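You operate a simulated robot arm through the tools that you are given. There is no shell and no other tool. Be economical: measure what you need, move in short steps, check, and stop when the job is done.

The job below is to be done with a simulated robot arm. You get a single attempt, and the scene is never put back.

TASK
Switch on, pump the cylinder up to about 100 bar and shut the red valve to hold it.
Fine: set the dial to about 100 bar; stop the pump last; no oil spilt.

The check looks at the end state, three seconds after you hand in, the way a careful person would. Anything else that was tipped, shoved, dropped, spilled or broken makes it a failure.

THE ROBOT
A 7-joint arm with a fingered hand, fixed in place. Base frame: the origin is at the foot of the arm, x ahead of it, y to its left, z up; the work surface is at about z = 760. Units: mm, rad, N and s.
With the tool pointing down near the work surface it reaches from about 300 to 700 mm from the base axis. Its first joint turns from -1.204 to 3.002 rad. Payload 3.4 kg.
The tool frame sits at the grasp point between the pads (the TCP): z along the fingers, y along the line on which they close. The tips reach 25 mm beyond it. The gripper opens to 88 mm. The gripper's body begins 29 mm behind the TCP. The gripper is a hand of 4 fingers: y runs from the thumb to the fingers, the wrist lies at [-13, -97, -162] in the tool frame, and closing takes about 1.5 s.
Orientation is told as [roll, pitch, yaw] about the base's x, y, z axes, in that order, counted from this pose: with the fingers straight down and the wrist toward the robot, the tool's x, y and z point along [0, 1, 0], [1, 0, 0] and [0, 0, -1] of the base frame.

THE INTERFACE
- The arm moves only by the tool step_arm. Its argument "commands" is text: rows parted by semicolons, each of 6 numbers parted by spaces: the shift along the tool's x, y, z in mm, then the turn, a rotation vector about the tool's x, y, z in rad. In form: x y z rx ry rz; .... A call has 1 to 10 rows; each row is the pose to reach, as a shift and turn from the pose commanded when the call began, along the tool's axes at that moment. "hand" is the gripper command, from -1 (fully open) to 1 (shut), values between in proportion, set as the call begins (left out, the last holds). Rows are played at 5 a second. More than 50 mm and 0.15 rad between two rows, or a gripper value outside its range, and nothing of the call is played. Where a pose cannot be reached the arm comes as near as it can. A force on the tool above 40 N (or 10 N above the force at the start of the call, whichever is more), or a blocked arm, ends the call early, and 0.2 s more pass. The fingers move at their own pace (about 108 mm/s each) and stop on an object; they squeeze with about 25 N. The grip force told is the motor's: it shows also when the fingers shut on nothing. Time passes only in rows, and 0.2 s behind the last, so rows that repeat a pose let the fingers close. It gives the time, the measured TCP pose, the force on the tool (base axes), the opening and the grip force at its end, in the units of the frame above (readings bear some noise), with the torque about the TCP (base axes, N m) and any sound that the robot's microphone picked up.
- Cameras (640 x 400 px; columns grow to the right, rows downward): "scene" is fixed at [220, 499.1, 1349.1]; the picture's right is [-0.77, -0.64, 0.00], its down [-0.34, 0.42, -0.84] and it looks along [0.54, -0.65, -0.54] (base axes); focal length 295 px, centre (320, 200). "wrist" rides on the gripper at [64, -83, -98] in the tool frame; the picture's right is [-0.62, 0.37, -0.69], its down [-0.71, -0.63, 0.30] and it looks along [-0.32, 0.68, 0.65] (tool axes); focal length 265 px, centre (320, 200).
- snapshot(camera): a new picture of that camera. It takes no simulated time.
- raise_lower(by): slides the trunk up (or, below 0, down) by that many mm; the arm rides with it, the base frame stays. It gives what a move gives, with no picture.
- set_fingers(index, middle, ring, thumb_bend, thumb_turn): sets how far each is bent, from 0 (flat) to 1 (curled in); at 0.3 the hand is open as for a grip, at 0.7 the pads meet at the TCP. One left out holds its place. A second passes; each finger stops where it meets its share of the squeeze, and holds until it gets a number again. A gripper value or a shape takes the hand back. It gives what a move gives, with no picture; readings hold the bend of each and the force on the fingers (four entries, about 0 where the hand has none), thumb and palm. thumb_turn goes from beside the hand (0) to across from the fingers (1), as for a grip.
- grasp_type(shape): the hand has 4 fingers and takes this shape, open, in about a second: jaw (thumb against the fingers, like two jaws); tri (thumb and two fingers); tip (a fingertip pinch); poke (one finger out to press); point (the index stretched); flat (the hand flat); cup (the hand cupped); fist (a fist). The gripper value then closes the fingers along that shape, each until it touches; the sizes above hold for jaw. It gives what a move gives, with no picture.
- pixel_to_xyz(camera, pixels): for up to 12 pixels [column, row] of the newest picture of that camera ("zoom" is the newest enlarged one), the place [x, y, z] in the base frame of the surface seen there, good to about 3 mm. It takes no simulated time.
- enlarge(camera, box): a new picture of the part [left, top, right, bottom] of that camera's present view, enlarged. It takes no simulated time.
- job_done(): hands the job in; it is judged then, once.

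Work in short steps. Measure before you move; look again where a grasp or a placing could have gone wrong, and mend it. You have 80 turns and 54 pictures in all, those below and enlarged ones among them. Open the gripper and draw the arm clear of the work before you hand the job in, unless the task says otherwise; then end with one line.

The tools are called after "Emit:" as name(argument=value, ...) on one line, values as JSON. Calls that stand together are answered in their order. step_arm: Moves the arm, as the interface text tells. Its arguments: {"type":"object","properties":{"commands":{"type":"string"},"hand":{"type":"number"}},"required":["commands"]} The other tools are called the same way: raise_lower (by) slides the trunk up or down; grasp_type (shape) gives the hand a shape; set_fingers (index, middle, ring, thumb_bend, thumb_turn) moves the fingers one by one; snapshot (camera) takes a picture; pixel_to_xyz (camera, pixels) gives the place of the surface under pixels of a picture; enlarge (camera, box) takes an enlarged picture of a part of a camera's view; job_done () hands the job in.

At the start:

```text
time_s: 0.0
tcp_pos: [518.3, -178.9, 1142.5]
ee_rot: [-0.001, 0.004, -0.001]
wrist_force: [-0.3, 0.3, 0.3]
wrist_torque: [-0.01, -0.01, 0.01]
finger_gap: 87.5
finger_force: 0.1
shape: jaw
bend: [0.3, 0.3, 0.3, 0.3, 0.98]
finger forces: [0.0, 0.0, 0.1, 0.0, 0.1, 0.0]
trunk travel left (down, up): [-725.0, 115.0]
```

scene: 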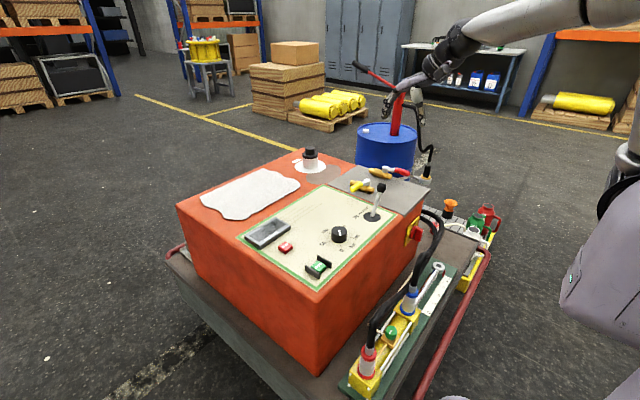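
wrist: 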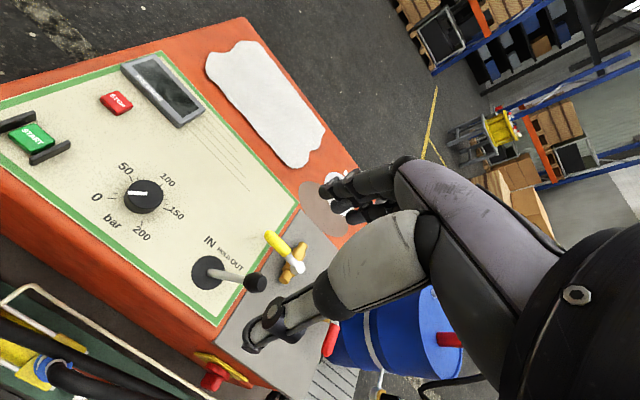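

The panel shows a dial near (340,234), START near (318,266), STOP at (286,247) and a lever at (375,205). I'll enlarge the panel and the valve area to see the details.

Emit:
enlarge(camera="scene", box=[230, 170, 430, 295])

Emit:
enlarge(camera="wrist", box=[0, 50, 400, 300])

Emit:
enlarge(camera="scene", box=[340, 140, 500, 240])

Emit:
enlarge(camera="scene", box=[340, 190, 500, 400])

```text
3.20 times, centred on (330, 232) of scene
```

zoom: 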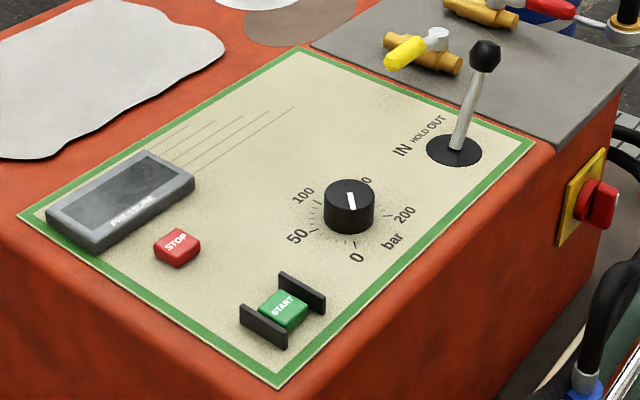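

```text
1.60 times, centred on (200, 175) of wrist
```

zoom: 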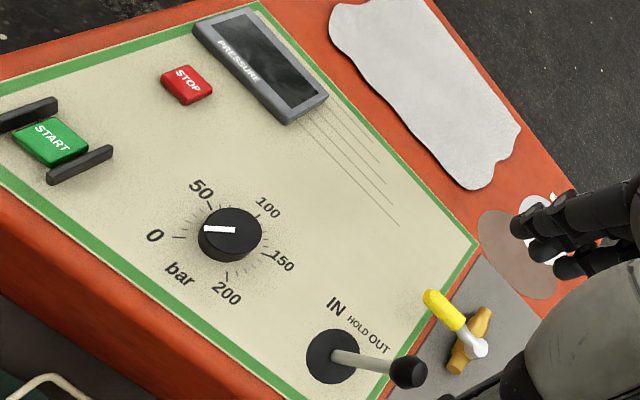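

```text
4.00 times, centred on (420, 190) of scene
```

zoom: 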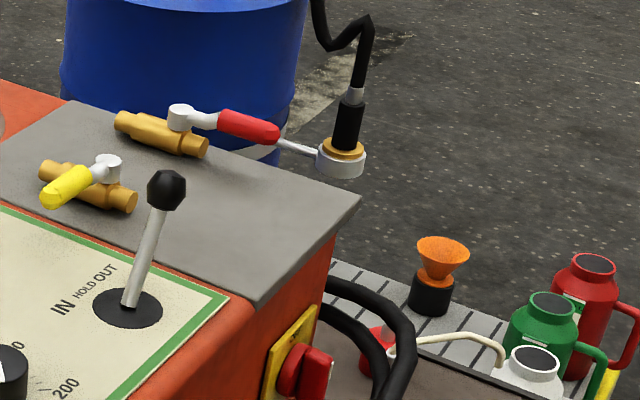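

```text
1.90 times, centred on (420, 295) of scene
```

zoom: 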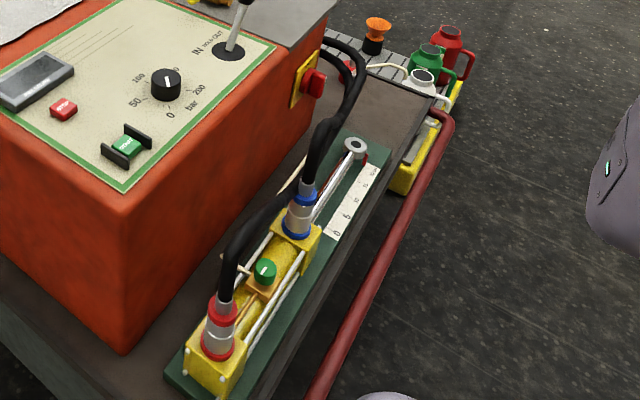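

The main switch is the red knob at about (412,232), the lever is IN/HOLD/OUT, and there are two ball valves. Next I measure the key points in the scene picture.

Emit:
snapshot(camera="scene")

Emit:
pixel_to_xyz(camera="scene", pixels=[[339, 231], [318, 267], [286, 247], [381, 188], [372, 216], [416, 232], [409, 232], [310, 152], [245, 238], [395, 219], [240, 240], [318, 288]])

Emit:
enlarge(camera="scene", box=[340, 155, 436, 215])

Emit:
pixel_to_xyz(camera="zoom", pixels=[[60, 205], [130, 180], [50, 190], [170, 215], [200, 75], [300, 90], [360, 120], [180, 110], [270, 140], [420, 140], [250, 90]])

```text
47 pictures are left
```

scene: 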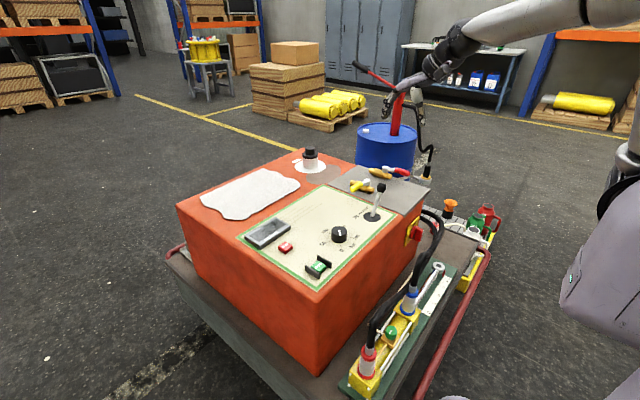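

```text
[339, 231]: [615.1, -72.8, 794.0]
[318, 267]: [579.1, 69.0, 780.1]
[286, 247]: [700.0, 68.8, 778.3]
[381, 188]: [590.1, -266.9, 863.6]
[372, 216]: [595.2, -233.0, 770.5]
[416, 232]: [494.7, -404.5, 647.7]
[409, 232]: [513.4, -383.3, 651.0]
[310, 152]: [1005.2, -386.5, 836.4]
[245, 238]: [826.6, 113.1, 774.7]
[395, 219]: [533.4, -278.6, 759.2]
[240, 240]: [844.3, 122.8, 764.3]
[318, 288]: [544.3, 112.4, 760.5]
```

```text
6.67 times, centred on (388, 185) of scene
```

zoom: 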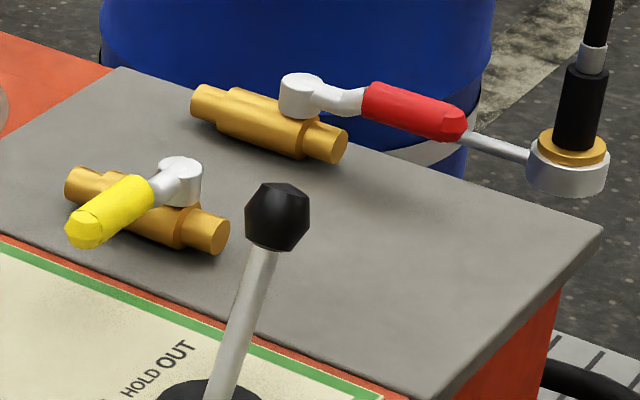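

```text
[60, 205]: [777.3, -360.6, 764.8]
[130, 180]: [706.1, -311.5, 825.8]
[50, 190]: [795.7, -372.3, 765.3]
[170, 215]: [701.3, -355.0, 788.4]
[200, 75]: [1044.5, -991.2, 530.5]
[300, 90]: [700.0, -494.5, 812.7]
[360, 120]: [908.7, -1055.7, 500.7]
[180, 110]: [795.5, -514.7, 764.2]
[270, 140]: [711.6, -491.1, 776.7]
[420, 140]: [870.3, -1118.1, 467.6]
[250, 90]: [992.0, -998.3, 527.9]
```

The red valve hub is at about (700,-495,812), with the handle apparently along -x (open), and the yellow handle is across its body (shut). I zoom in on the main switch and the red handle.

Emit:
enlarge(camera="scene", box=[392, 205, 440, 255])

Emit:
pixel_to_xyz(camera="zoom", pixels=[[170, 100], [130, 300], [190, 200], [230, 200], [260, 150], [200, 130], [210, 260], [150, 200], [60, 250]])

Emit:
enlarge(camera="scene", box=[365, 160, 413, 190])

Emit:
pixel_to_xyz(camera="zoom", pixels=[[70, 100], [160, 90], [240, 110], [300, 125], [400, 150], [440, 165], [470, 160], [80, 140], [230, 200]])

```text
8.00 times, centred on (416, 230) of scene
```

zoom: 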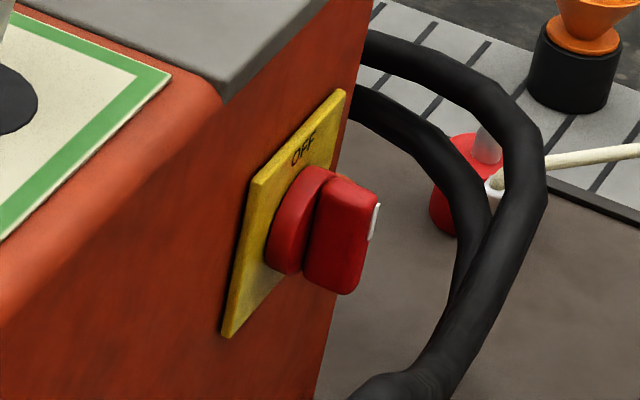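

```text
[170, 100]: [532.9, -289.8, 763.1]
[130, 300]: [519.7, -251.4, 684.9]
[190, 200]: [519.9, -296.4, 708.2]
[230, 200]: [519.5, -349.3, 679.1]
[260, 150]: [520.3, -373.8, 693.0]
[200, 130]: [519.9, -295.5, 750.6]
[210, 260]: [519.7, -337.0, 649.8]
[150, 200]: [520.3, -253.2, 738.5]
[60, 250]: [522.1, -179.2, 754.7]
```

```text
13.33 times, centred on (389, 175) of scene
```

zoom: 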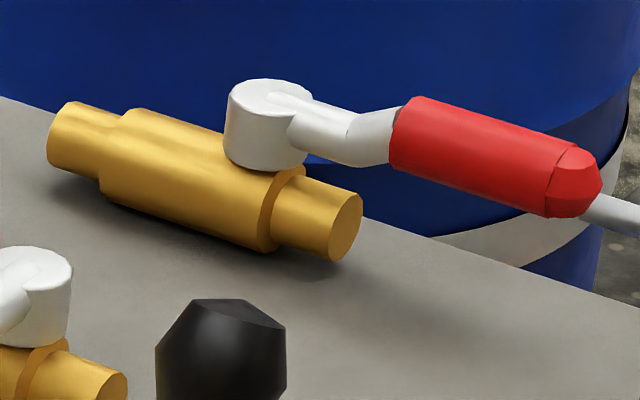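

```text
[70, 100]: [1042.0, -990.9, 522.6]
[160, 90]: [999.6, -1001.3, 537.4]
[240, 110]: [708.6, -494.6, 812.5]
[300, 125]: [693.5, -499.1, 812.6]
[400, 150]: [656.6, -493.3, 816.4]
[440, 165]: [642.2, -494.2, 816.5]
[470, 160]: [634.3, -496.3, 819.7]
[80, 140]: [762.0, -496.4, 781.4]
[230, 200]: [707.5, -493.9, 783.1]
```

The red handle runs along -x from hub (700,-495) at z≈816, and the switch marker points to OFF at the top. I measure the switch knob and the hoses and cylinder around it.

Emit:
enlarge(camera="scene", box=[392, 205, 440, 255])

Emit:
pixel_to_xyz(camera="zoom", pixels=[[267, 230], [340, 185], [375, 220], [350, 290], [310, 280], [345, 220], [320, 245], [335, 100], [235, 325], [375, 195], [475, 80], [520, 130]])

Emit:
pixel_to_xyz(camera="scene", pixels=[[436, 215], [432, 245], [420, 262], [414, 290], [409, 303], [392, 332], [378, 325], [370, 360], [437, 268], [450, 270], [485, 262], [474, 231]])

```text
8.00 times, centred on (416, 230) of scene
```

zoom: 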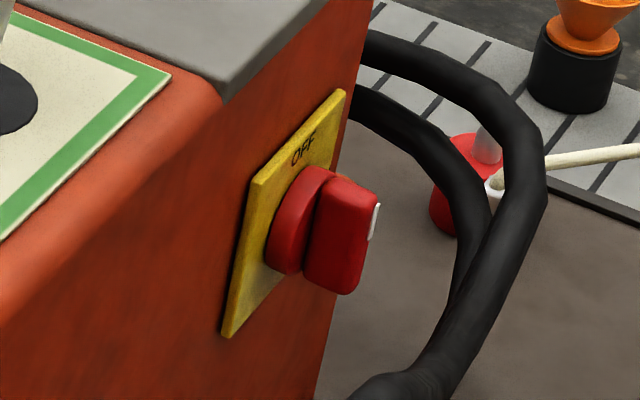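

```text
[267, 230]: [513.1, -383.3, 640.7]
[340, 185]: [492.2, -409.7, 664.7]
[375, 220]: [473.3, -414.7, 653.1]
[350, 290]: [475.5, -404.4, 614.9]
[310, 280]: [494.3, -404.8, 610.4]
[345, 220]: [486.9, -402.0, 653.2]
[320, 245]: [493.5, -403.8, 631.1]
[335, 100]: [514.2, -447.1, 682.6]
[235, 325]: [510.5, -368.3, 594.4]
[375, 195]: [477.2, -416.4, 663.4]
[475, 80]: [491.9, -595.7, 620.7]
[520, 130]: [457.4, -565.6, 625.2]
```

```text
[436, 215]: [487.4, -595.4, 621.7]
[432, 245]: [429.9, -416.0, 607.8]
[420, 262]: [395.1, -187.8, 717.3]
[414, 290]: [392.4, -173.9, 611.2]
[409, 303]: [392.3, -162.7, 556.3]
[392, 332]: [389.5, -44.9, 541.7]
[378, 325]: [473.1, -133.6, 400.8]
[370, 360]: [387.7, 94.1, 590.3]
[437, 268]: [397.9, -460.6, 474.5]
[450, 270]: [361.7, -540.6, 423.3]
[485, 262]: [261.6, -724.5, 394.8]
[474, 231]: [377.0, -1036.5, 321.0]
```

The switch bar is at about (484,-410,640) and a hose runs in front of it at (430,-416,608), so I'll work it from above with one finger. Before that I measure the lever tilt, its labels and the dial scale.

Emit:
enlarge(camera="scene", box=[310, 180, 406, 260])

Emit:
pixel_to_xyz(camera="zoom", pixels=[[288, 195], [340, 150], [320, 170], [410, 240], [500, 60], [170, 270], [270, 280], [175, 345], [225, 380], [80, 325], [90, 255], [320, 270]])

Emit:
enlarge(camera="wrist", box=[80, 140, 300, 300])

Emit:
pixel_to_xyz(camera="zoom", pixels=[[110, 165], [150, 80], [285, 130], [310, 260], [200, 290], [200, 155], [150, 155], [240, 150], [385, 305], [460, 370], [365, 380], [510, 400]])

```text
5.00 times, centred on (358, 220) of scene
```

zoom: 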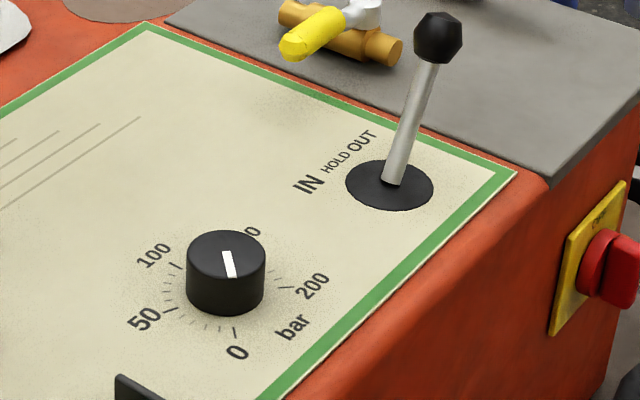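

```text
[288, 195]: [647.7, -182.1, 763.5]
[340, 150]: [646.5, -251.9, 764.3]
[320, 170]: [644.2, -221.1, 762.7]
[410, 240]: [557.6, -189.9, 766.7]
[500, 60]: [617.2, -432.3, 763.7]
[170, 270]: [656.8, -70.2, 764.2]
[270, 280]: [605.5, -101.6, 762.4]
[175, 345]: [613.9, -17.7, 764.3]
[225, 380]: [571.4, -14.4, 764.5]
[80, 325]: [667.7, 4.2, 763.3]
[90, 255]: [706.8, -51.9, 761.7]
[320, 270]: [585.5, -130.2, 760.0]
```

```text
2.50 times, centred on (190, 220) of wrist
```

zoom: 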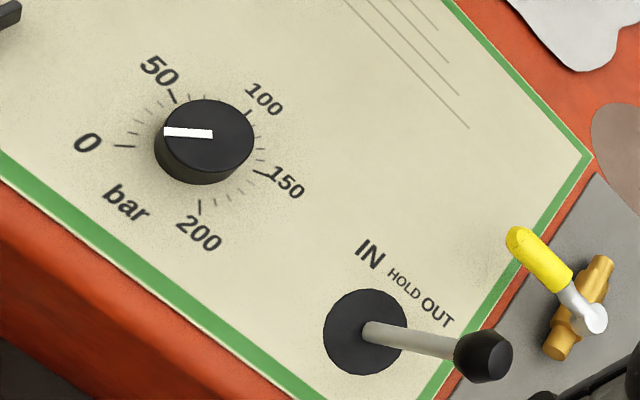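

```text
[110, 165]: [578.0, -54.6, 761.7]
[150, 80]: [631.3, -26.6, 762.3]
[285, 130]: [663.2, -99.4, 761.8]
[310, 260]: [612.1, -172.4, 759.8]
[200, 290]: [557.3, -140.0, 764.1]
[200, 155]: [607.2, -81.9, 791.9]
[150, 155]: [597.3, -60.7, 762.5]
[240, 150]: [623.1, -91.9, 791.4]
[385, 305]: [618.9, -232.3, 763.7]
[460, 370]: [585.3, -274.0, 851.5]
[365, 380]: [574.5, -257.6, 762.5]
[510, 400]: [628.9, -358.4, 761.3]
```

The lever base is at y≈-228 with its knob at y≈-268, so it already leans to OUT, and the dial pointer is at 0. Next I shape the hand to poke, move above the switch area and tilt 45° forward.

Emit:
grasp_type(shape="poke")

Emit:
step_arm(commands="-22 -12 27 -0.08 0 0; -44 -24 54 -0.16 0 0; -66 -36 81 -0.24 0 0; -88 -48 108 -0.32 0 0; -110 -60 135 -0.40 0 0; -132 -72 162 -0.48 0 0; -154 -84 189 -0.56 0 0; -176 -96 216 -0.64 0 0; -198 -108 243 -0.72 0 0; -216 -118 260 -0.785 0 0")

Emit:
snapshot(camera="scene")

Emit:
snapshot(camera="wrist")

```text
time_s: 0.9
tcp_pos: [517.9, -178.9, 1141.0]
ee_rot: [0.003, 0.007, 0.0]
wrist_force: [0.0, -0.1, 0.1]
wrist_torque: [-0.01, -0.04, 0.01]
finger_gap: 0.1
finger_force: 0.1
shape: poke
bend: [0.7, 0.7, 0.99, 1.0, 1.0]
finger forces: [0.1, 0.1, 0.1, 0.1, 0.0, 0.1]
trunk travel left (down, up): [-725.0, 115.0]
```

```text
time_s: 3.1
tcp_pos: [395.9, -396.0, 882.6]
ee_rot: [0.0, -0.783, 0.001]
wrist_force: [0.5, 0.0, -0.4]
wrist_torque: [-0.01, 0.02, 0.02]
finger_gap: 0.2
finger_force: 0.0
shape: poke
bend: [0.7, 0.7, 0.99, 1.0, 1.0]
finger forces: [0.1, 0.1, 0.1, 0.0, 0.0, 0.1]
trunk travel left (down, up): [-725.0, 115.0]
```

```text
40 pictures are left
```

scene: 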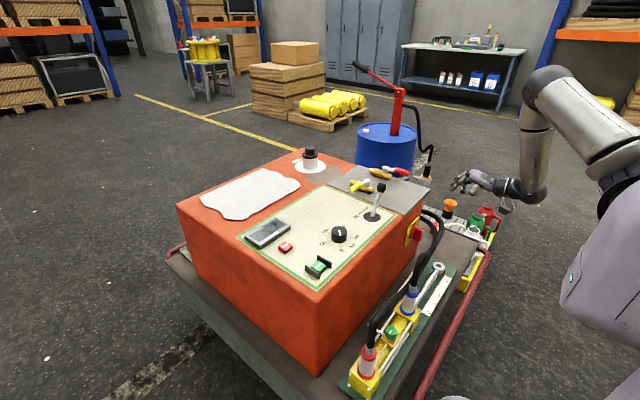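

```text
39 pictures are left
```

wrist: 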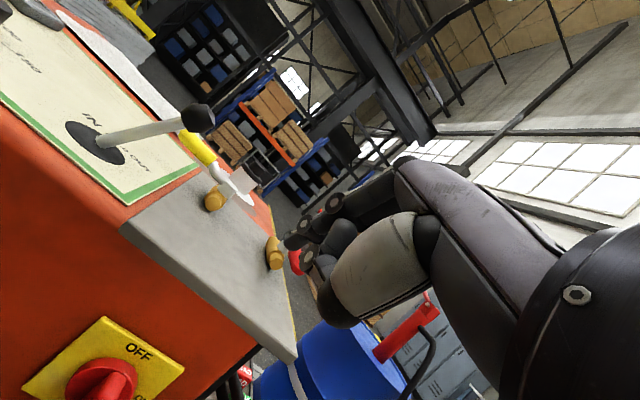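

The switch plate shows OFF at top and ON at the right side (137,398). I zoom in on the hand to see where the poking tip is.

Emit:
enlarge(camera="scene", box=[440, 150, 540, 225])

Emit:
pixel_to_xyz(camera="zoom", pixels=[[70, 215], [85, 160], [110, 250], [150, 170], [130, 150], [90, 250]])

```text
5.33 times, centred on (490, 188) of scene
```

zoom: 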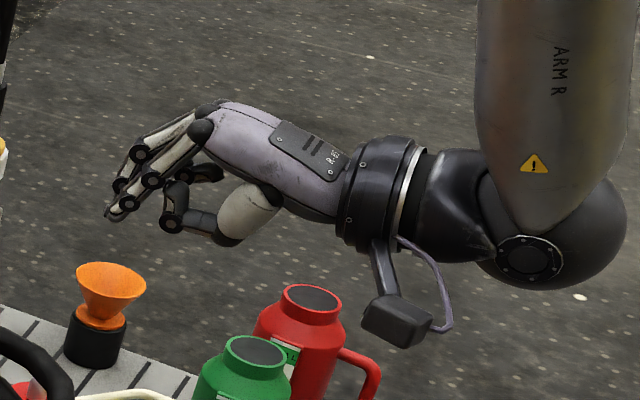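

```text
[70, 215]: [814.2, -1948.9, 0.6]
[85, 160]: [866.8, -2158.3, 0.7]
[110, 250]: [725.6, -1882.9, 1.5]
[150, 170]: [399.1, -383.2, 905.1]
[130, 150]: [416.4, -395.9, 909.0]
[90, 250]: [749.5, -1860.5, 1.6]
```

Two fingers are extended; I keep only the index out, with middle, ring and thumb curled, and measure the tip.

Emit:
set_fingers(index=0.6, middle=1, ring=1, thumb_bend=1, thumb_turn=0.3)

Emit:
enlarge(camera="scene", box=[445, 160, 495, 200])

Emit:
pixel_to_xyz(camera="zoom", pixels=[[160, 210], [140, 240], [130, 270], [120, 285], [170, 180], [240, 140], [110, 275]])

```text
time_s: 4.1
tcp_pos: [399.0, -394.4, 884.2]
ee_rot: [0.0, -0.782, 0.0]
wrist_force: [-0.7, 0.2, 0.3]
wrist_torque: [-0.02, -0.01, 0.0]
finger_gap: 36.5
finger_force: 0.2
shape: fingers
bend: [0.6, 1.0, 1.0, 1.0, 0.31]
finger forces: [0.0, 0.0, 0.1, 0.1, 0.1, 0.0]
trunk travel left (down, up): [-725.0, 115.0]
```

```text
10.00 times, centred on (470, 180) of scene
```

zoom: 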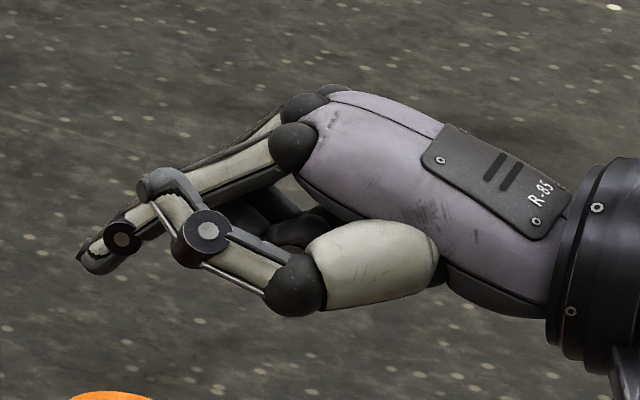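

```text
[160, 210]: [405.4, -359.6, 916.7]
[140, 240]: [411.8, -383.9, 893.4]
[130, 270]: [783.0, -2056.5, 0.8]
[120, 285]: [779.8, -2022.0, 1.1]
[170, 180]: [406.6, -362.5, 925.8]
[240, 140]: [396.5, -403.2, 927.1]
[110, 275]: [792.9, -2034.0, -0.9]
```

The thumb sits close beside the index tip; I try the "point" shape and compare.

Emit:
grasp_type(shape="point")

Emit:
enlarge(camera="scene", box=[435, 150, 495, 200])

Emit:
pixel_to_xyz(camera="zoom", pixels=[[60, 170], [80, 165], [100, 160], [120, 180], [130, 170], [150, 165], [200, 180], [90, 200], [110, 190], [140, 200]])

```text
time_s: 5.0
tcp_pos: [399.1, -394.3, 883.3]
ee_rot: [0.0, -0.781, 0.0]
wrist_force: [0.0, 0.4, 0.4]
wrist_torque: [0.04, 0.03, 0.02]
finger_gap: 80.8
finger_force: 0.1
shape: point
bend: [0.2, 1.0, 1.0, 0.99, 0.88]
finger forces: [0.0, 0.0, 0.0, 0.0, 0.0, 0.1]
trunk travel left (down, up): [-725.0, 115.0]
```

```text
8.00 times, centred on (465, 175) of scene
```

zoom: 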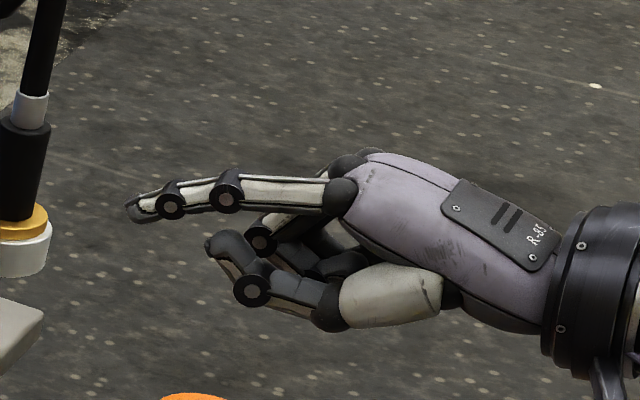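

```text
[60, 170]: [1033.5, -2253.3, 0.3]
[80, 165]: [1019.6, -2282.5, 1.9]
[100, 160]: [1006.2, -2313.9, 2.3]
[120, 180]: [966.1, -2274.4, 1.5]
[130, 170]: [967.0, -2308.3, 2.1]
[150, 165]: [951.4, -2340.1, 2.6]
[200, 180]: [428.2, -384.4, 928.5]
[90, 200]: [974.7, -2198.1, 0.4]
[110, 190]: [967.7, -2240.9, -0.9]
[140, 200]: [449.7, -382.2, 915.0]
```

The point shape gives a clear index, with its tip at about (453,-383,911). I tilt the hand to a steeper 15° and bring the tip to about (490,-378,700), beside and above the bar.

Emit:
step_arm(commands="1 -21 30 0.105 0 0; 2 -43 59 0.21 0 0; 4 -64 89 0.315 0 0; 5 -86 118 0.42 0 0; 6 -107 148 0.525 0 0; 6 -107 148 0.525 0 0")

Emit:
enlarge(camera="scene", box=[390, 180, 470, 260])

Emit:
pixel_to_xyz(camera="zoom", pixels=[[250, 180], [250, 200], [240, 190], [260, 150]])

```text
time_s: 6.4
tcp_pos: [428.4, -388.9, 701.1]
ee_rot: [0.0, -0.258, 0.0]
wrist_force: [0.8, -0.2, -1.0]
wrist_torque: [0.0, 0.02, -0.01]
finger_gap: 80.6
finger_force: 0.1
shape: point
bend: [0.2, 1.0, 1.0, 0.99, 0.88]
finger forces: [0.1, 0.1, 0.1, 0.0, 0.0, 0.0]
trunk travel left (down, up): [-725.0, 115.0]
```

```text
5.00 times, centred on (430, 220) of scene
```

zoom: 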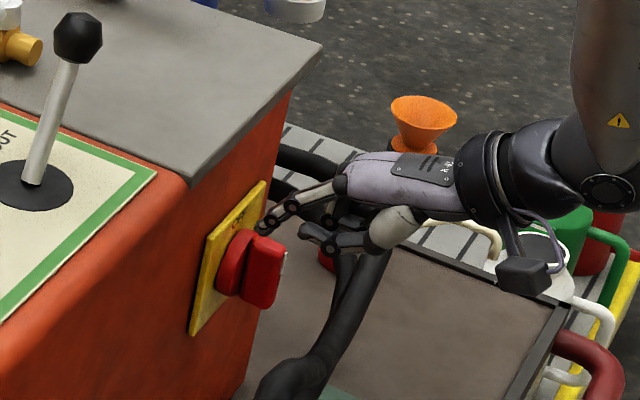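

```text
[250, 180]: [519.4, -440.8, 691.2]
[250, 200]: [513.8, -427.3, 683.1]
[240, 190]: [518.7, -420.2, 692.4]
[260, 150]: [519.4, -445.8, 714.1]
```

I measure the fingertip, which appears near (265,222) in the zoom, just over the knob.

Emit:
pixel_to_xyz(camera="zoom", pixels=[[266, 222], [272, 217], [280, 212], [262, 228], [295, 200], [290, 206]])

Emit:
snapshot(camera="wrist")

```text
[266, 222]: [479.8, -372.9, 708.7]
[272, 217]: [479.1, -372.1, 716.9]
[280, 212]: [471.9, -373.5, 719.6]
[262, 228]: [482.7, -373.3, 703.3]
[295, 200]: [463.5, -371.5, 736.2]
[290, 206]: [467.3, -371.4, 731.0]
```

```text
34 pictures are left
```

wrist: 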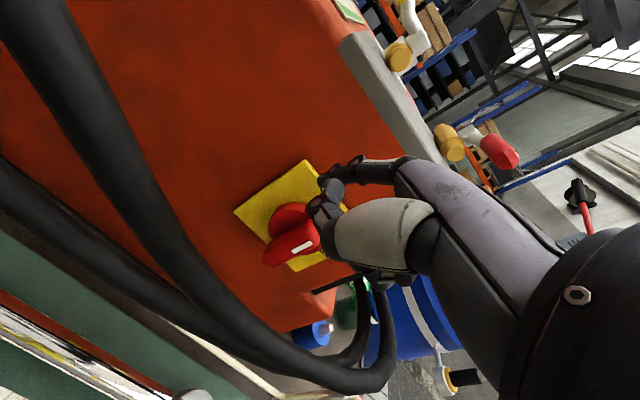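

The tip centre is at about (485,-380,701). I lower it to z≈655 on the bar's +y side, then push toward -y in small rows.

Emit:
step_arm(commands="4 -5 22 0 0 0; 4 -9 45 0 0 0; -6 -9 45 0 0 0; -14 -9 45 0 0 0; -20 -9 45 0 0 0; -26 -9 45 0 0 0; -32 -9 45 0 0 0; -38 -9 45 0 0 0")

Emit:
enlarge(camera="scene", box=[390, 200, 450, 260])

```text
time_s: 8.2
tcp_pos: [432.3, -427.7, 655.8]
ee_rot: [0.0, -0.255, 0.0]
wrist_force: [-1.1, -0.6, 0.0]
wrist_torque: [-0.01, 0.01, 0.0]
finger_gap: 0.0
finger_force: 0.1
shape: point
bend: [0.2, 1.0, 1.0, 0.99, 0.88]
finger forces: [0.0, 0.0, 0.0, 0.0, 0.0, 0.1]
trunk travel left (down, up): [-725.0, 115.0]
```

```text
6.67 times, centred on (420, 230) of scene
```

zoom: 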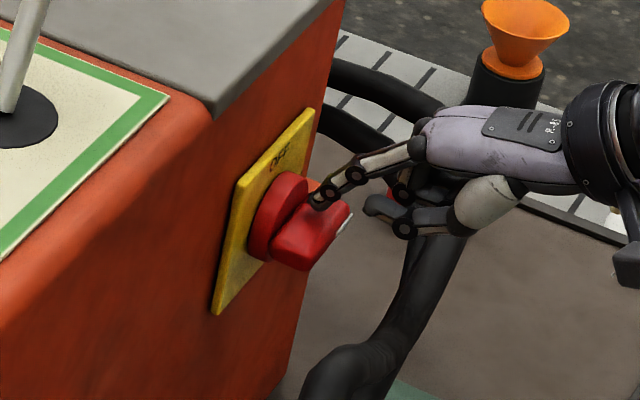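

The bar has turned about half way. I continue the arc: further toward -y, then down onto its end.

Emit:
step_arm(commands="-7 0 0 0 0 0; -13 0 0 0 0 0; -15 -1 4 0 0 0; -15 -2 8 0 0 0; -15 -3 11 0 0 0")

Emit:
enlarge(camera="scene", box=[390, 200, 450, 260])

```text
time_s: 9.4
tcp_pos: [431.5, -441.3, 646.8]
ee_rot: [0.002, -0.263, 0.001]
wrist_force: [-3.9, -1.0, 9.8]
wrist_torque: [0.1, -0.57, 0.06]
finger_gap: 0.0
finger_force: 0.0
shape: point
bend: [0.18, 1.0, 1.0, 0.99, 0.88]
finger forces: [10.0, 0.1, 0.0, 0.0, 0.0, 0.0]
trunk travel left (down, up): [-725.0, 115.0]
```

```text
6.67 times, centred on (420, 230) of scene
```

zoom: 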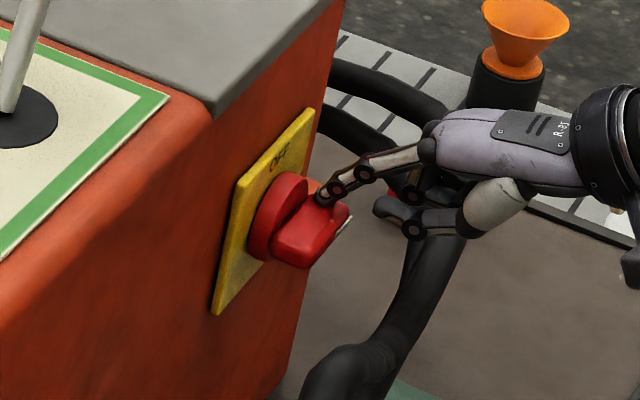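

There is a 10 N reaction, so the bar may be at its stop. I lift off and look with the wrist camera.

Emit:
step_arm(commands="5 -10 -40 0 0 0; 20 -25 -90 0 0 0; 20 -25 -90 0 0 0")

Emit:
enlarge(camera="scene", box=[225, 200, 450, 345])

Emit:
enlarge(camera="wrist", box=[160, 120, 400, 320])

```text
refused: row 2 steps farther than a row can; nothing moved
```

```text
2.76 times, centred on (338, 272) of scene
```

zoom: 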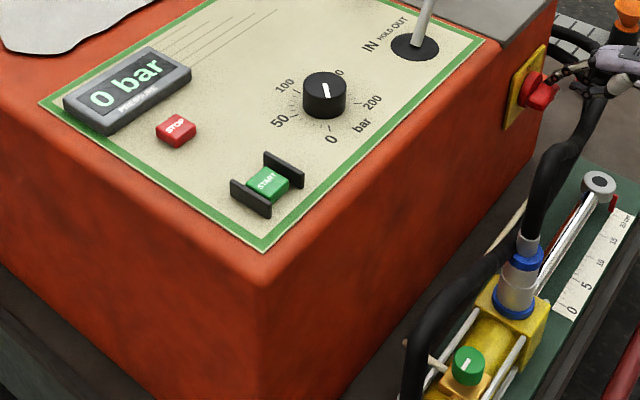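

```text
2.00 times, centred on (280, 220) of wrist
```

zoom: 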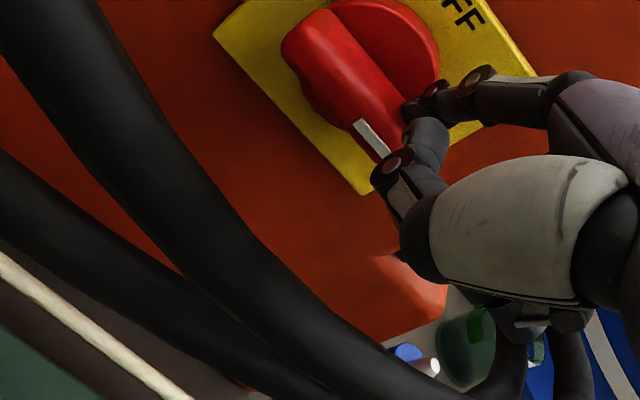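

The display now reads "0 bar", so the power is on. I lift the hand up in smaller rows and level the tool.

Emit:
step_arm(commands="4 0 -30 0 0 0; 8 5 -75 0 0 0; 10 15 -120 0.05 0 0; 10 30 -165 0.12 0 0; 10 45 -210 0.19 0 0; 10 58 -240 0.26 0 0; 10 58 -240 0.26 0 0")

Emit:
grasp_type(shape="jaw")

Emit:
enlarge(camera="scene", box=[310, 205, 370, 255])

Emit:
pixel_to_xyz(camera="zoom", pixels=[[225, 200], [370, 200], [300, 170], [300, 235], [310, 330], [305, 205], [185, 295], [203, 210], [425, 250], [300, 290]])

```text
time_s: 11.0
tcp_pos: [426.8, -436.3, 892.0]
ee_rot: [-0.001, 0.002, -0.001]
wrist_force: [0.7, -0.1, 0.2]
wrist_torque: [0.02, -0.03, 0.05]
finger_gap: 0.0
finger_force: 0.1
shape: point
bend: [0.2, 1.0, 1.0, 0.99, 0.88]
finger forces: [0.0, 0.1, 0.1, 0.0, 0.0, 0.0]
trunk travel left (down, up): [-725.0, 115.0]
```

```text
time_s: 11.9
tcp_pos: [427.9, -433.9, 891.8]
ee_rot: [0.001, 0.002, -0.002]
wrist_force: [0.3, -0.2, 0.3]
wrist_torque: [0.0, -0.02, 0.0]
finger_gap: 87.8
finger_force: 0.1
shape: jaw
bend: [0.3, 0.3, 0.3, 0.3, 0.97]
finger forces: [0.0, 0.0, 0.0, 0.0, 0.0, 0.1]
trunk travel left (down, up): [-725.0, 115.0]
```

```text
8.00 times, centred on (340, 230) of scene
```

zoom: 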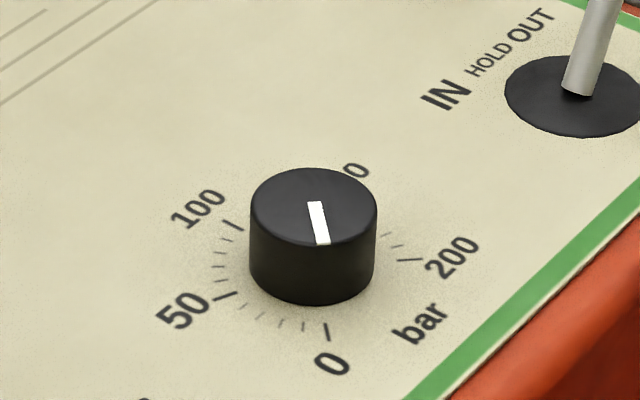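

```text
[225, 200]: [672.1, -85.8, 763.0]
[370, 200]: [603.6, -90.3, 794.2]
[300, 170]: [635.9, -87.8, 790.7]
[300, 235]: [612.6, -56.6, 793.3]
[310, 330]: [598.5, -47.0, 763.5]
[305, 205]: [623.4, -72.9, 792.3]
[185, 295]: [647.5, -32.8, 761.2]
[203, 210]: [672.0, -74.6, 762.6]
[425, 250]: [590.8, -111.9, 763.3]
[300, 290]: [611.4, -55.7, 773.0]
```

The knob is centred at about (619,-76) with a Ø of about 40 mm and its top at z≈793. The 0 tick is at about 135° and 100 at about 0°, so I need 135° clockwise. I rise, travel over the lever, and yaw the tool +1.18 rad.

Emit:
step_arm(commands="0 0 -45 0 0 -0.13; 0 0 -85 0 0 -0.26; 40 20 -85 0 0 -0.39; 80 40 -85 0 0 -0.52; 120 65 -85 0 0 -0.65; 160 90 -85 0 0 -0.78; 200 115 -85 0 0 -0.91; 240 140 -85 0 0 -1.04; 280 165 -85 0 0 -1.15; 320 187 -85 0 0 -1.18", hand=-1)

Emit:
snapshot(camera="scene")

```text
time_s: 14.1
tcp_pos: [615.8, -108.9, 971.8]
ee_rot: [0.002, 0.002, 1.181]
wrist_force: [-0.1, 0.0, -0.3]
wrist_torque: [-0.01, 0.03, 0.0]
finger_gap: 87.8
finger_force: 0.0
shape: jaw
bend: [0.3, 0.3, 0.3, 0.3, 0.97]
finger forces: [0.0, 0.0, 0.0, 0.1, 0.1, 0.1]
trunk travel left (down, up): [-725.0, 115.0]
```

```text
28 pictures are left
```

scene: 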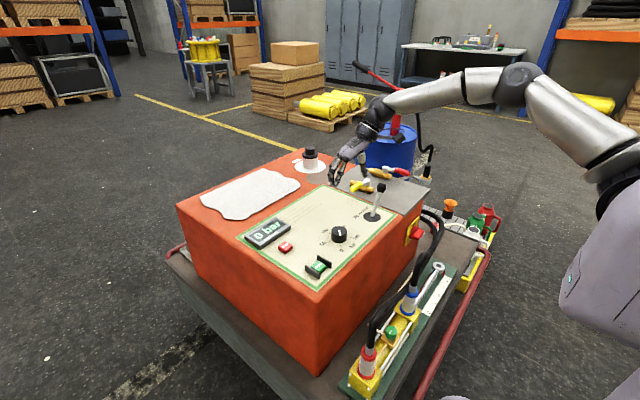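

I centre over the knob and descend to z≈850 first, then check clearance.

Emit:
step_arm(commands="10 32 0 0 0 0; 10 32 40 0 0 0; 10 32 80 0 0 0; 10 32 122 0 0 0; 10 32 122 0 0 0")

Emit:
enlarge(camera="scene", box=[290, 100, 450, 280])

```text
time_s: 15.3
tcp_pos: [616.8, -79.2, 854.9]
ee_rot: [0.001, 0.001, 1.178]
wrist_force: [-0.3, 0.4, -0.1]
wrist_torque: [0.02, 0.02, -0.03]
finger_gap: 87.8
finger_force: 0.0
shape: jaw
bend: [0.3, 0.3, 0.3, 0.3, 0.97]
finger forces: [0.0, 0.1, 0.1, 0.0, 0.0, 0.0]
trunk travel left (down, up): [-725.0, 115.0]
```

```text
2.22 times, centred on (370, 190) of scene
```

zoom: 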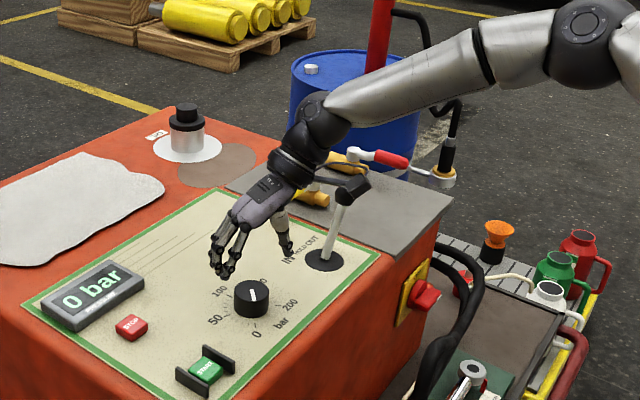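

The camera bracket at zoom (352,187) works out to about (526,-131), well clear of the lever. I lower to TCP z≈795 and close on the knob.

Emit:
step_arm(commands="0 0 20 0 0 0; 0 0 40 0 0 0; 0 0 56 0 0 0; 0 0 56 0 0 0")

Emit:
step_arm(commands="0 0 0 0 0 0; 0 0 0 0 0 0; 0 0 0 0 0 0; 0 0 0 0 0 0; 0 0 0 0 0 0; 0 0 0 0 0 0; 0 0 0 0 0 0; 0 0 0 0 0 0", hand=1)

Emit:
enlarge(camera="scene", box=[300, 180, 400, 270])

```text
time_s: 16.3
tcp_pos: [616.2, -78.3, 797.4]
ee_rot: [0.003, -0.001, 1.179]
wrist_force: [0.0, 0.3, 1.5]
wrist_torque: [0.0, 0.01, 0.01]
finger_gap: 88.1
finger_force: 0.1
shape: jaw
bend: [0.3, 0.3, 0.3, 0.3, 0.97]
finger forces: [0.0, 0.0, 0.0, 0.0, 0.0, 0.1]
trunk travel left (down, up): [-725.0, 115.0]
```

```text
time_s: 18.1
tcp_pos: [616.5, -78.5, 797.6]
ee_rot: [0.003, -0.002, 1.181]
wrist_force: [-0.6, -1.9, -2.1]
wrist_torque: [-0.01, -0.02, -0.03]
finger_gap: 40.7
finger_force: 25.5
shape: jaw
bend: [0.74, 0.41, 0.45, 0.73, 1.0]
finger forces: [12.5, 6.7, 1.1, 0.1, 22.9, 0.0]
trunk travel left (down, up): [-725.0, 115.0]
```

```text
4.44 times, centred on (350, 225) of scene
```

zoom: 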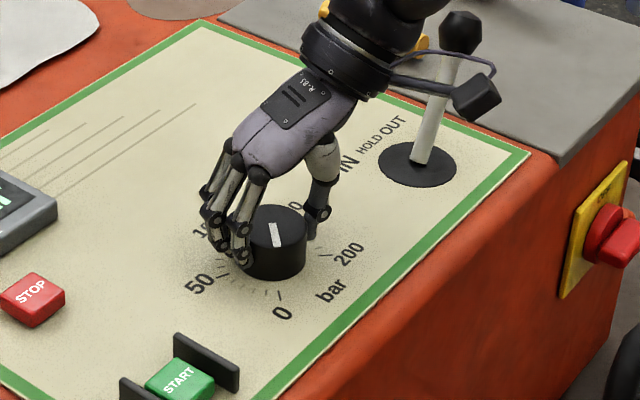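

The grip is firm at 40.7 mm. I turn the knob clockwise (tool z +) by 1.4 rad and check.

Emit:
step_arm(commands="0 0 0 0 0 0.14; 0 0 0 0 0 0.28; 0 0 0 0 0 0.42; 0 0 0 0 0 0.56; 0 0 0 0 0 0.70; 0 0 0 0 0 0.84; 0 0 0 0 0 0.98; 0 0 0 0 0 1.12; 0 0 0 0 0 1.26; 0 0 0 0 0 1.4")

Emit:
enlarge(camera="scene", box=[300, 180, 400, 270])

```text
time_s: 20.3
tcp_pos: [615.2, -74.3, 797.6]
ee_rot: [0.005, 0.007, -0.162]
wrist_force: [-2.6, 10.7, -0.9]
wrist_torque: [0.16, 0.02, 0.06]
finger_gap: 40.1
finger_force: 24.9
shape: jaw
bend: [0.74, 0.42, 0.45, 0.74, 0.98]
finger forces: [13.7, 5.5, 0.1, 0.0, 24.3, 0.0]
out of reach, approached as far as the arm can: row 10
trunk travel left (down, up): [-725.0, 115.0]
```

```text
4.44 times, centred on (350, 225) of scene
```

zoom: 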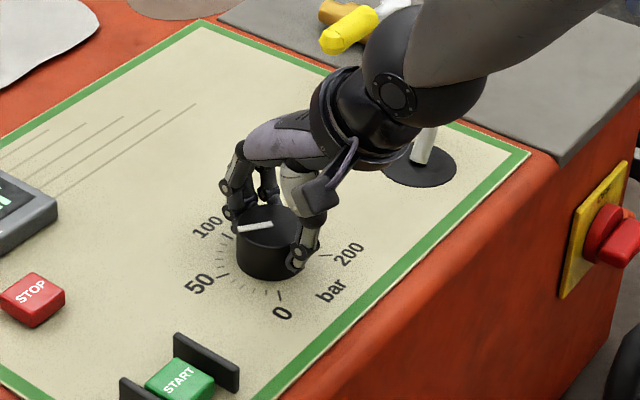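

The pointer is at about 57 bar and the yaw has reached its limit. I open, turn back to yaw≈1.18, and regrip for the remaining ~1.0 rad.

Emit:
step_arm(commands="0 0 0 0 0 0; 0 0 0 0 0 0; 0 0 0 0 0 0; 0 0 0 0 0 0; 0 0 0 0 0 0", hand=-1)

Emit:
step_arm(commands="0 0 0 0 0 -0.14; 0 0 0 0 0 -0.28; 0 0 0 0 0 -0.42; 0 0 0 0 0 -0.56; 0 0 0 0 0 -0.70; 0 0 0 0 0 -0.84; 0 0 0 0 0 -0.98; 0 0 0 0 0 -1.12; 0 0 0 0 0 -1.26; 0 0 0 0 0 -1.34")

Emit:
enlarge(camera="scene", box=[300, 180, 400, 270])

Emit:
pixel_to_xyz(camera="zoom", pixels=[[270, 222], [238, 230], [272, 240], [300, 225], [265, 210], [245, 225]])

```text
time_s: 21.5
tcp_pos: [614.4, -76.8, 797.2]
ee_rot: [0.004, 0.008, -0.163]
wrist_force: [0.8, -0.1, -0.9]
wrist_torque: [-0.01, 0.02, 0.01]
finger_gap: 87.8
finger_force: 0.1
shape: jaw
bend: [0.3, 0.3, 0.3, 0.3, 0.98]
finger forces: [0.1, 0.0, 0.0, 0.0, 0.0, 0.1]
trunk travel left (down, up): [-725.0, 115.0]
```

```text
time_s: 23.7
tcp_pos: [615.7, -79.4, 797.8]
ee_rot: [0.007, -0.003, 1.178]
wrist_force: [-0.6, 0.6, 0.3]
wrist_torque: [-0.01, 0.01, 0.0]
finger_gap: 87.7
finger_force: 0.0
shape: jaw
bend: [0.3, 0.3, 0.3, 0.3, 0.98]
finger forces: [0.0, 0.0, 0.1, 0.1, 0.0, 0.0]
trunk travel left (down, up): [-725.0, 115.0]
```

```text
4.44 times, centred on (350, 225) of scene
```

zoom: 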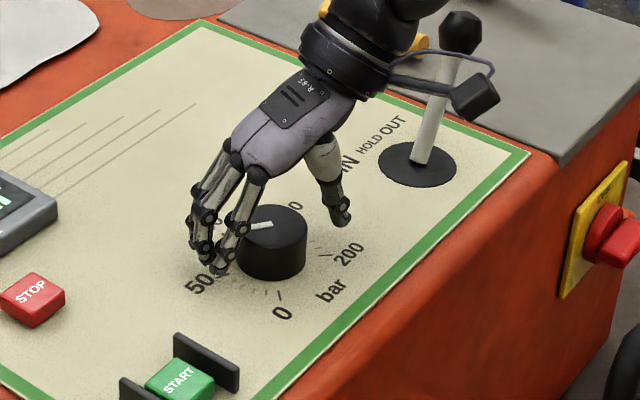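

```text
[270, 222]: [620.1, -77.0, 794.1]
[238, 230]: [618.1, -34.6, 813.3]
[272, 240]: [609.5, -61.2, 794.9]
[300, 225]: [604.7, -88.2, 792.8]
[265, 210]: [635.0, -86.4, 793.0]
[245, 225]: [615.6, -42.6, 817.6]
```

The lever is unmoved. I shift 3 mm onto the knob centre, regrip, and turn 1.0 rad.

Emit:
step_arm(commands="-2 4 0 0 0 0; -2 4 0 0 0 0; -2 4 0 0 0 0; -2 4 0 0 0 0; -2 4 0 0 0 0; -2 4 0 0 0 0; -2 4 0 0 0 0; -2 4 0 0 0 0; -2 4 0 0 0 0", hand=1)

Emit:
step_arm(commands="0 0 0 0 0 0.14; 0 0 0 0 0 0.28; 0 0 0 0 0 0.42; 0 0 0 0 0 0.56; 0 0 0 0 0 0.70; 0 0 0 0 0 0.84; 0 0 0 0 0 0.98; 0 0 0 0 0 1.0; 0 0 0 0 0 1.0")

Emit:
enlarge(camera="scene", box=[315, 205, 365, 255])

Emit:
pixel_to_xyz(camera="zoom", pixels=[[220, 130], [250, 120], [285, 170]])

```text
time_s: 25.7
tcp_pos: [618.3, -75.8, 798.0]
ee_rot: [0.009, -0.002, 1.178]
wrist_force: [-1.0, -3.9, -0.6]
wrist_torque: [-0.07, 0.05, 0.0]
finger_gap: 40.5
finger_force: 25.3
shape: jaw
bend: [0.74, 0.45, 0.48, 0.72, 1.0]
finger forces: [12.5, 7.1, 0.1, 0.1, 23.8, 0.0]
trunk travel left (down, up): [-725.0, 115.0]
```

```text
time_s: 27.7
tcp_pos: [617.9, -75.4, 798.7]
ee_rot: [0.004, 0.006, 0.176]
wrist_force: [-0.7, 2.8, -1.7]
wrist_torque: [0.08, -0.08, 0.01]
finger_gap: 40.2
finger_force: 24.7
shape: jaw
bend: [0.74, 0.45, 0.48, 0.72, 1.0]
finger forces: [15.0, 7.2, 0.0, 0.1, 22.4, 0.1]
trunk travel left (down, up): [-725.0, 115.0]
```

```text
8.00 times, centred on (340, 230) of scene
```

zoom: 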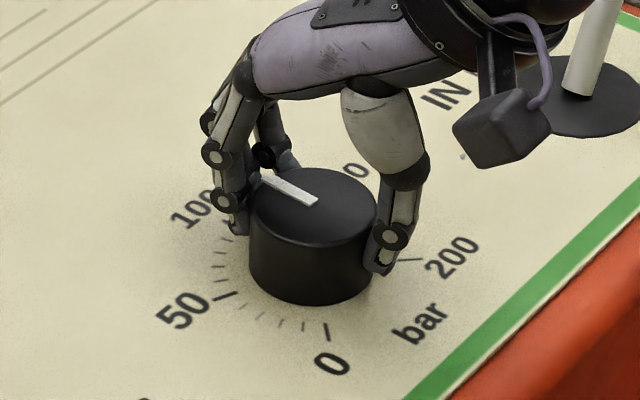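

```text
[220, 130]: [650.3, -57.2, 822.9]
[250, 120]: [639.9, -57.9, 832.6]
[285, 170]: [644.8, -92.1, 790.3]
```

The pointer now seems close to 100. I release and lift off to measure it.

Emit:
step_arm(commands="0 0 0 0 0 0; 0 0 0 0 0 0; 0 0 0 0 0 0; 0 0 0 0 0 0; 0 0 -40 0 0 0; 0 0 -80 0 0 0; 0 0 -120 0 0 0; 0 -40 -130 0 0 0; 0 -80 -130 0 0 0; 0 -80 -130 0 0 0", hand=-1)

Emit:
enlarge(camera="scene", box=[310, 205, 370, 255])

Emit:
pixel_to_xyz(camera="zoom", pixels=[[232, 224], [270, 182], [313, 205], [226, 295], [326, 332], [410, 259], [290, 192], [241, 229]])

Emit:
snapshot(camera="wrist")

```text
time_s: 29.9
tcp_pos: [543.1, -91.5, 930.3]
ee_rot: [0.006, 0.006, 0.179]
wrist_force: [-0.8, 1.1, -0.4]
wrist_torque: [-0.01, 0.0, 0.01]
finger_gap: 88.0
finger_force: 0.0
shape: jaw
bend: [0.3, 0.3, 0.3, 0.3, 0.98]
finger forces: [0.0, 0.0, 0.0, 0.0, 0.0, 0.0]
trunk travel left (down, up): [-725.0, 115.0]
```

```text
8.00 times, centred on (340, 230) of scene
```

zoom: 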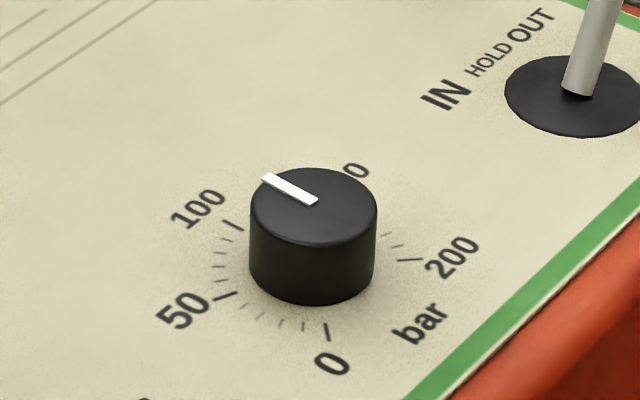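

```text
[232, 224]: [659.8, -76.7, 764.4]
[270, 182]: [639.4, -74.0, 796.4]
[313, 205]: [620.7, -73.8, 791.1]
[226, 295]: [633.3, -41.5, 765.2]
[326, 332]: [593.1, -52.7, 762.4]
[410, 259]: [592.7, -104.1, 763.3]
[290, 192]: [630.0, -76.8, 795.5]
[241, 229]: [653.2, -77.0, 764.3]
```

```text
21 pictures are left
```

wrist: 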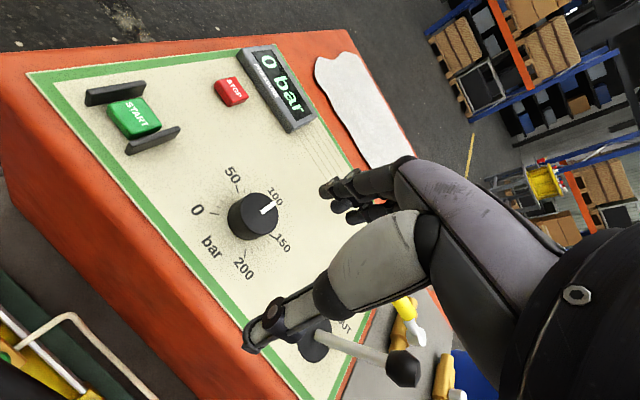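

The pointer and the 100 tick are both at angle ≈0 about the knob centre, so the dial is set. Next I shape the hand to point and move above START at (579,69,780).

Emit:
grasp_type(shape="point")

Emit:
step_arm(commands="37 2 5 0 0 0.045; 75 5 20 0 0 0.09; 112 7 40 0 0 0.135; 150 10 61 0 0 0.178; 150 10 61 0 0 0.178")

Emit:
step_arm(commands="0 0 0 0.1 0 0; 0 0 0 0.2 0 0; 0 0 0 0.2 0 0")

Emit:
enlarge(camera="scene", box=[270, 210, 370, 290])

Emit:
pixel_to_xyz(camera="zoom", pixels=[[308, 285], [290, 270], [335, 290], [300, 210], [305, 200], [300, 190], [285, 240], [320, 300], [255, 260], [110, 185], [130, 185], [95, 180]])

```text
time_s: 30.8
tcp_pos: [542.9, -90.7, 929.5]
ee_rot: [0.006, 0.006, 0.178]
wrist_force: [0.0, -0.2, -0.2]
wrist_torque: [-0.03, 0.02, 0.0]
finger_gap: 81.0
finger_force: 0.1
shape: point
bend: [0.2, 1.0, 1.0, 0.98, 0.88]
finger forces: [0.1, 0.0, 0.0, 0.0, 0.0, 0.0]
trunk travel left (down, up): [-725.0, 115.0]
```

```text
time_s: 32.0
tcp_pos: [528.9, 52.1, 872.7]
ee_rot: [0.032, 0.01, -0.027]
wrist_force: [-0.3, -0.2, 0.5]
wrist_torque: [0.02, 0.04, -0.03]
finger_gap: 0.3
finger_force: 0.1
shape: point
bend: [0.2, 1.0, 1.0, 0.98, 0.88]
finger forces: [0.0, 0.0, 0.0, 0.0, 0.0, 0.0]
out of reach, approached as far as the arm can: row 3
trunk travel left (down, up): [-725.0, 115.0]
```

```text
time_s: 32.8
tcp_pos: [524.7, 59.6, 867.8]
ee_rot: [0.003, 0.208, 0.001]
wrist_force: [-0.3, -0.4, 0.4]
wrist_torque: [-0.01, -0.02, 0.01]
finger_gap: 0.0
finger_force: 0.1
shape: point
bend: [0.2, 1.0, 1.0, 0.98, 0.88]
finger forces: [0.0, 0.1, 0.0, 0.0, 0.0, 0.0]
trunk travel left (down, up): [-725.0, 115.0]
```

```text
5.00 times, centred on (320, 250) of scene
```

zoom: 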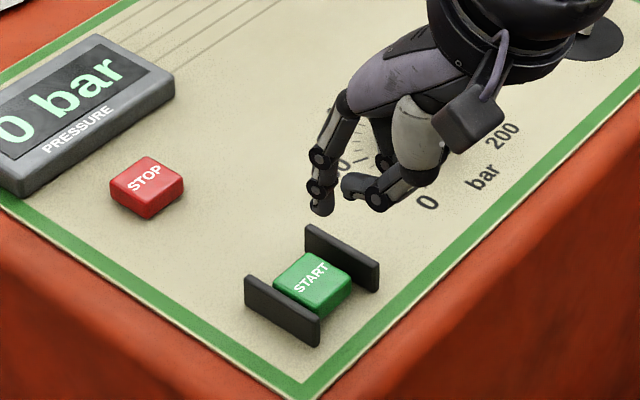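

```text
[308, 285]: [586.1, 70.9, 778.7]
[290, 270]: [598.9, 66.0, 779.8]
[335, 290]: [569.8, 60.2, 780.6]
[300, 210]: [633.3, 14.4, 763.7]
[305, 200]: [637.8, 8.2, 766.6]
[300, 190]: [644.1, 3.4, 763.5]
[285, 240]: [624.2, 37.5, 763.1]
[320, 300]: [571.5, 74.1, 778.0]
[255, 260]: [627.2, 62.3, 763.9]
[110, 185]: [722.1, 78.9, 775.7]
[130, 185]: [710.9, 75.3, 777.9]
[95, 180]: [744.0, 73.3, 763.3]
```

START's top centre is at about (583,67,779). I measure the fingertip at zoom (322,210).

Emit:
pixel_to_xyz(camera="zoom", pixels=[[322, 210], [324, 200], [326, 192], [312, 280], [147, 175], [322, 180], [335, 245], [375, 280], [270, 305]])

```text
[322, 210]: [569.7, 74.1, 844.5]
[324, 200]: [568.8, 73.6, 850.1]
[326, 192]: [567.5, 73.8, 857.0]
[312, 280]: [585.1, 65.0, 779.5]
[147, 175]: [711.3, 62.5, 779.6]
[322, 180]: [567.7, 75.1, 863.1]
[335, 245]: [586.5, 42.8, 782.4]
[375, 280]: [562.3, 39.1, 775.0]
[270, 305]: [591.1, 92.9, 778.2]
```

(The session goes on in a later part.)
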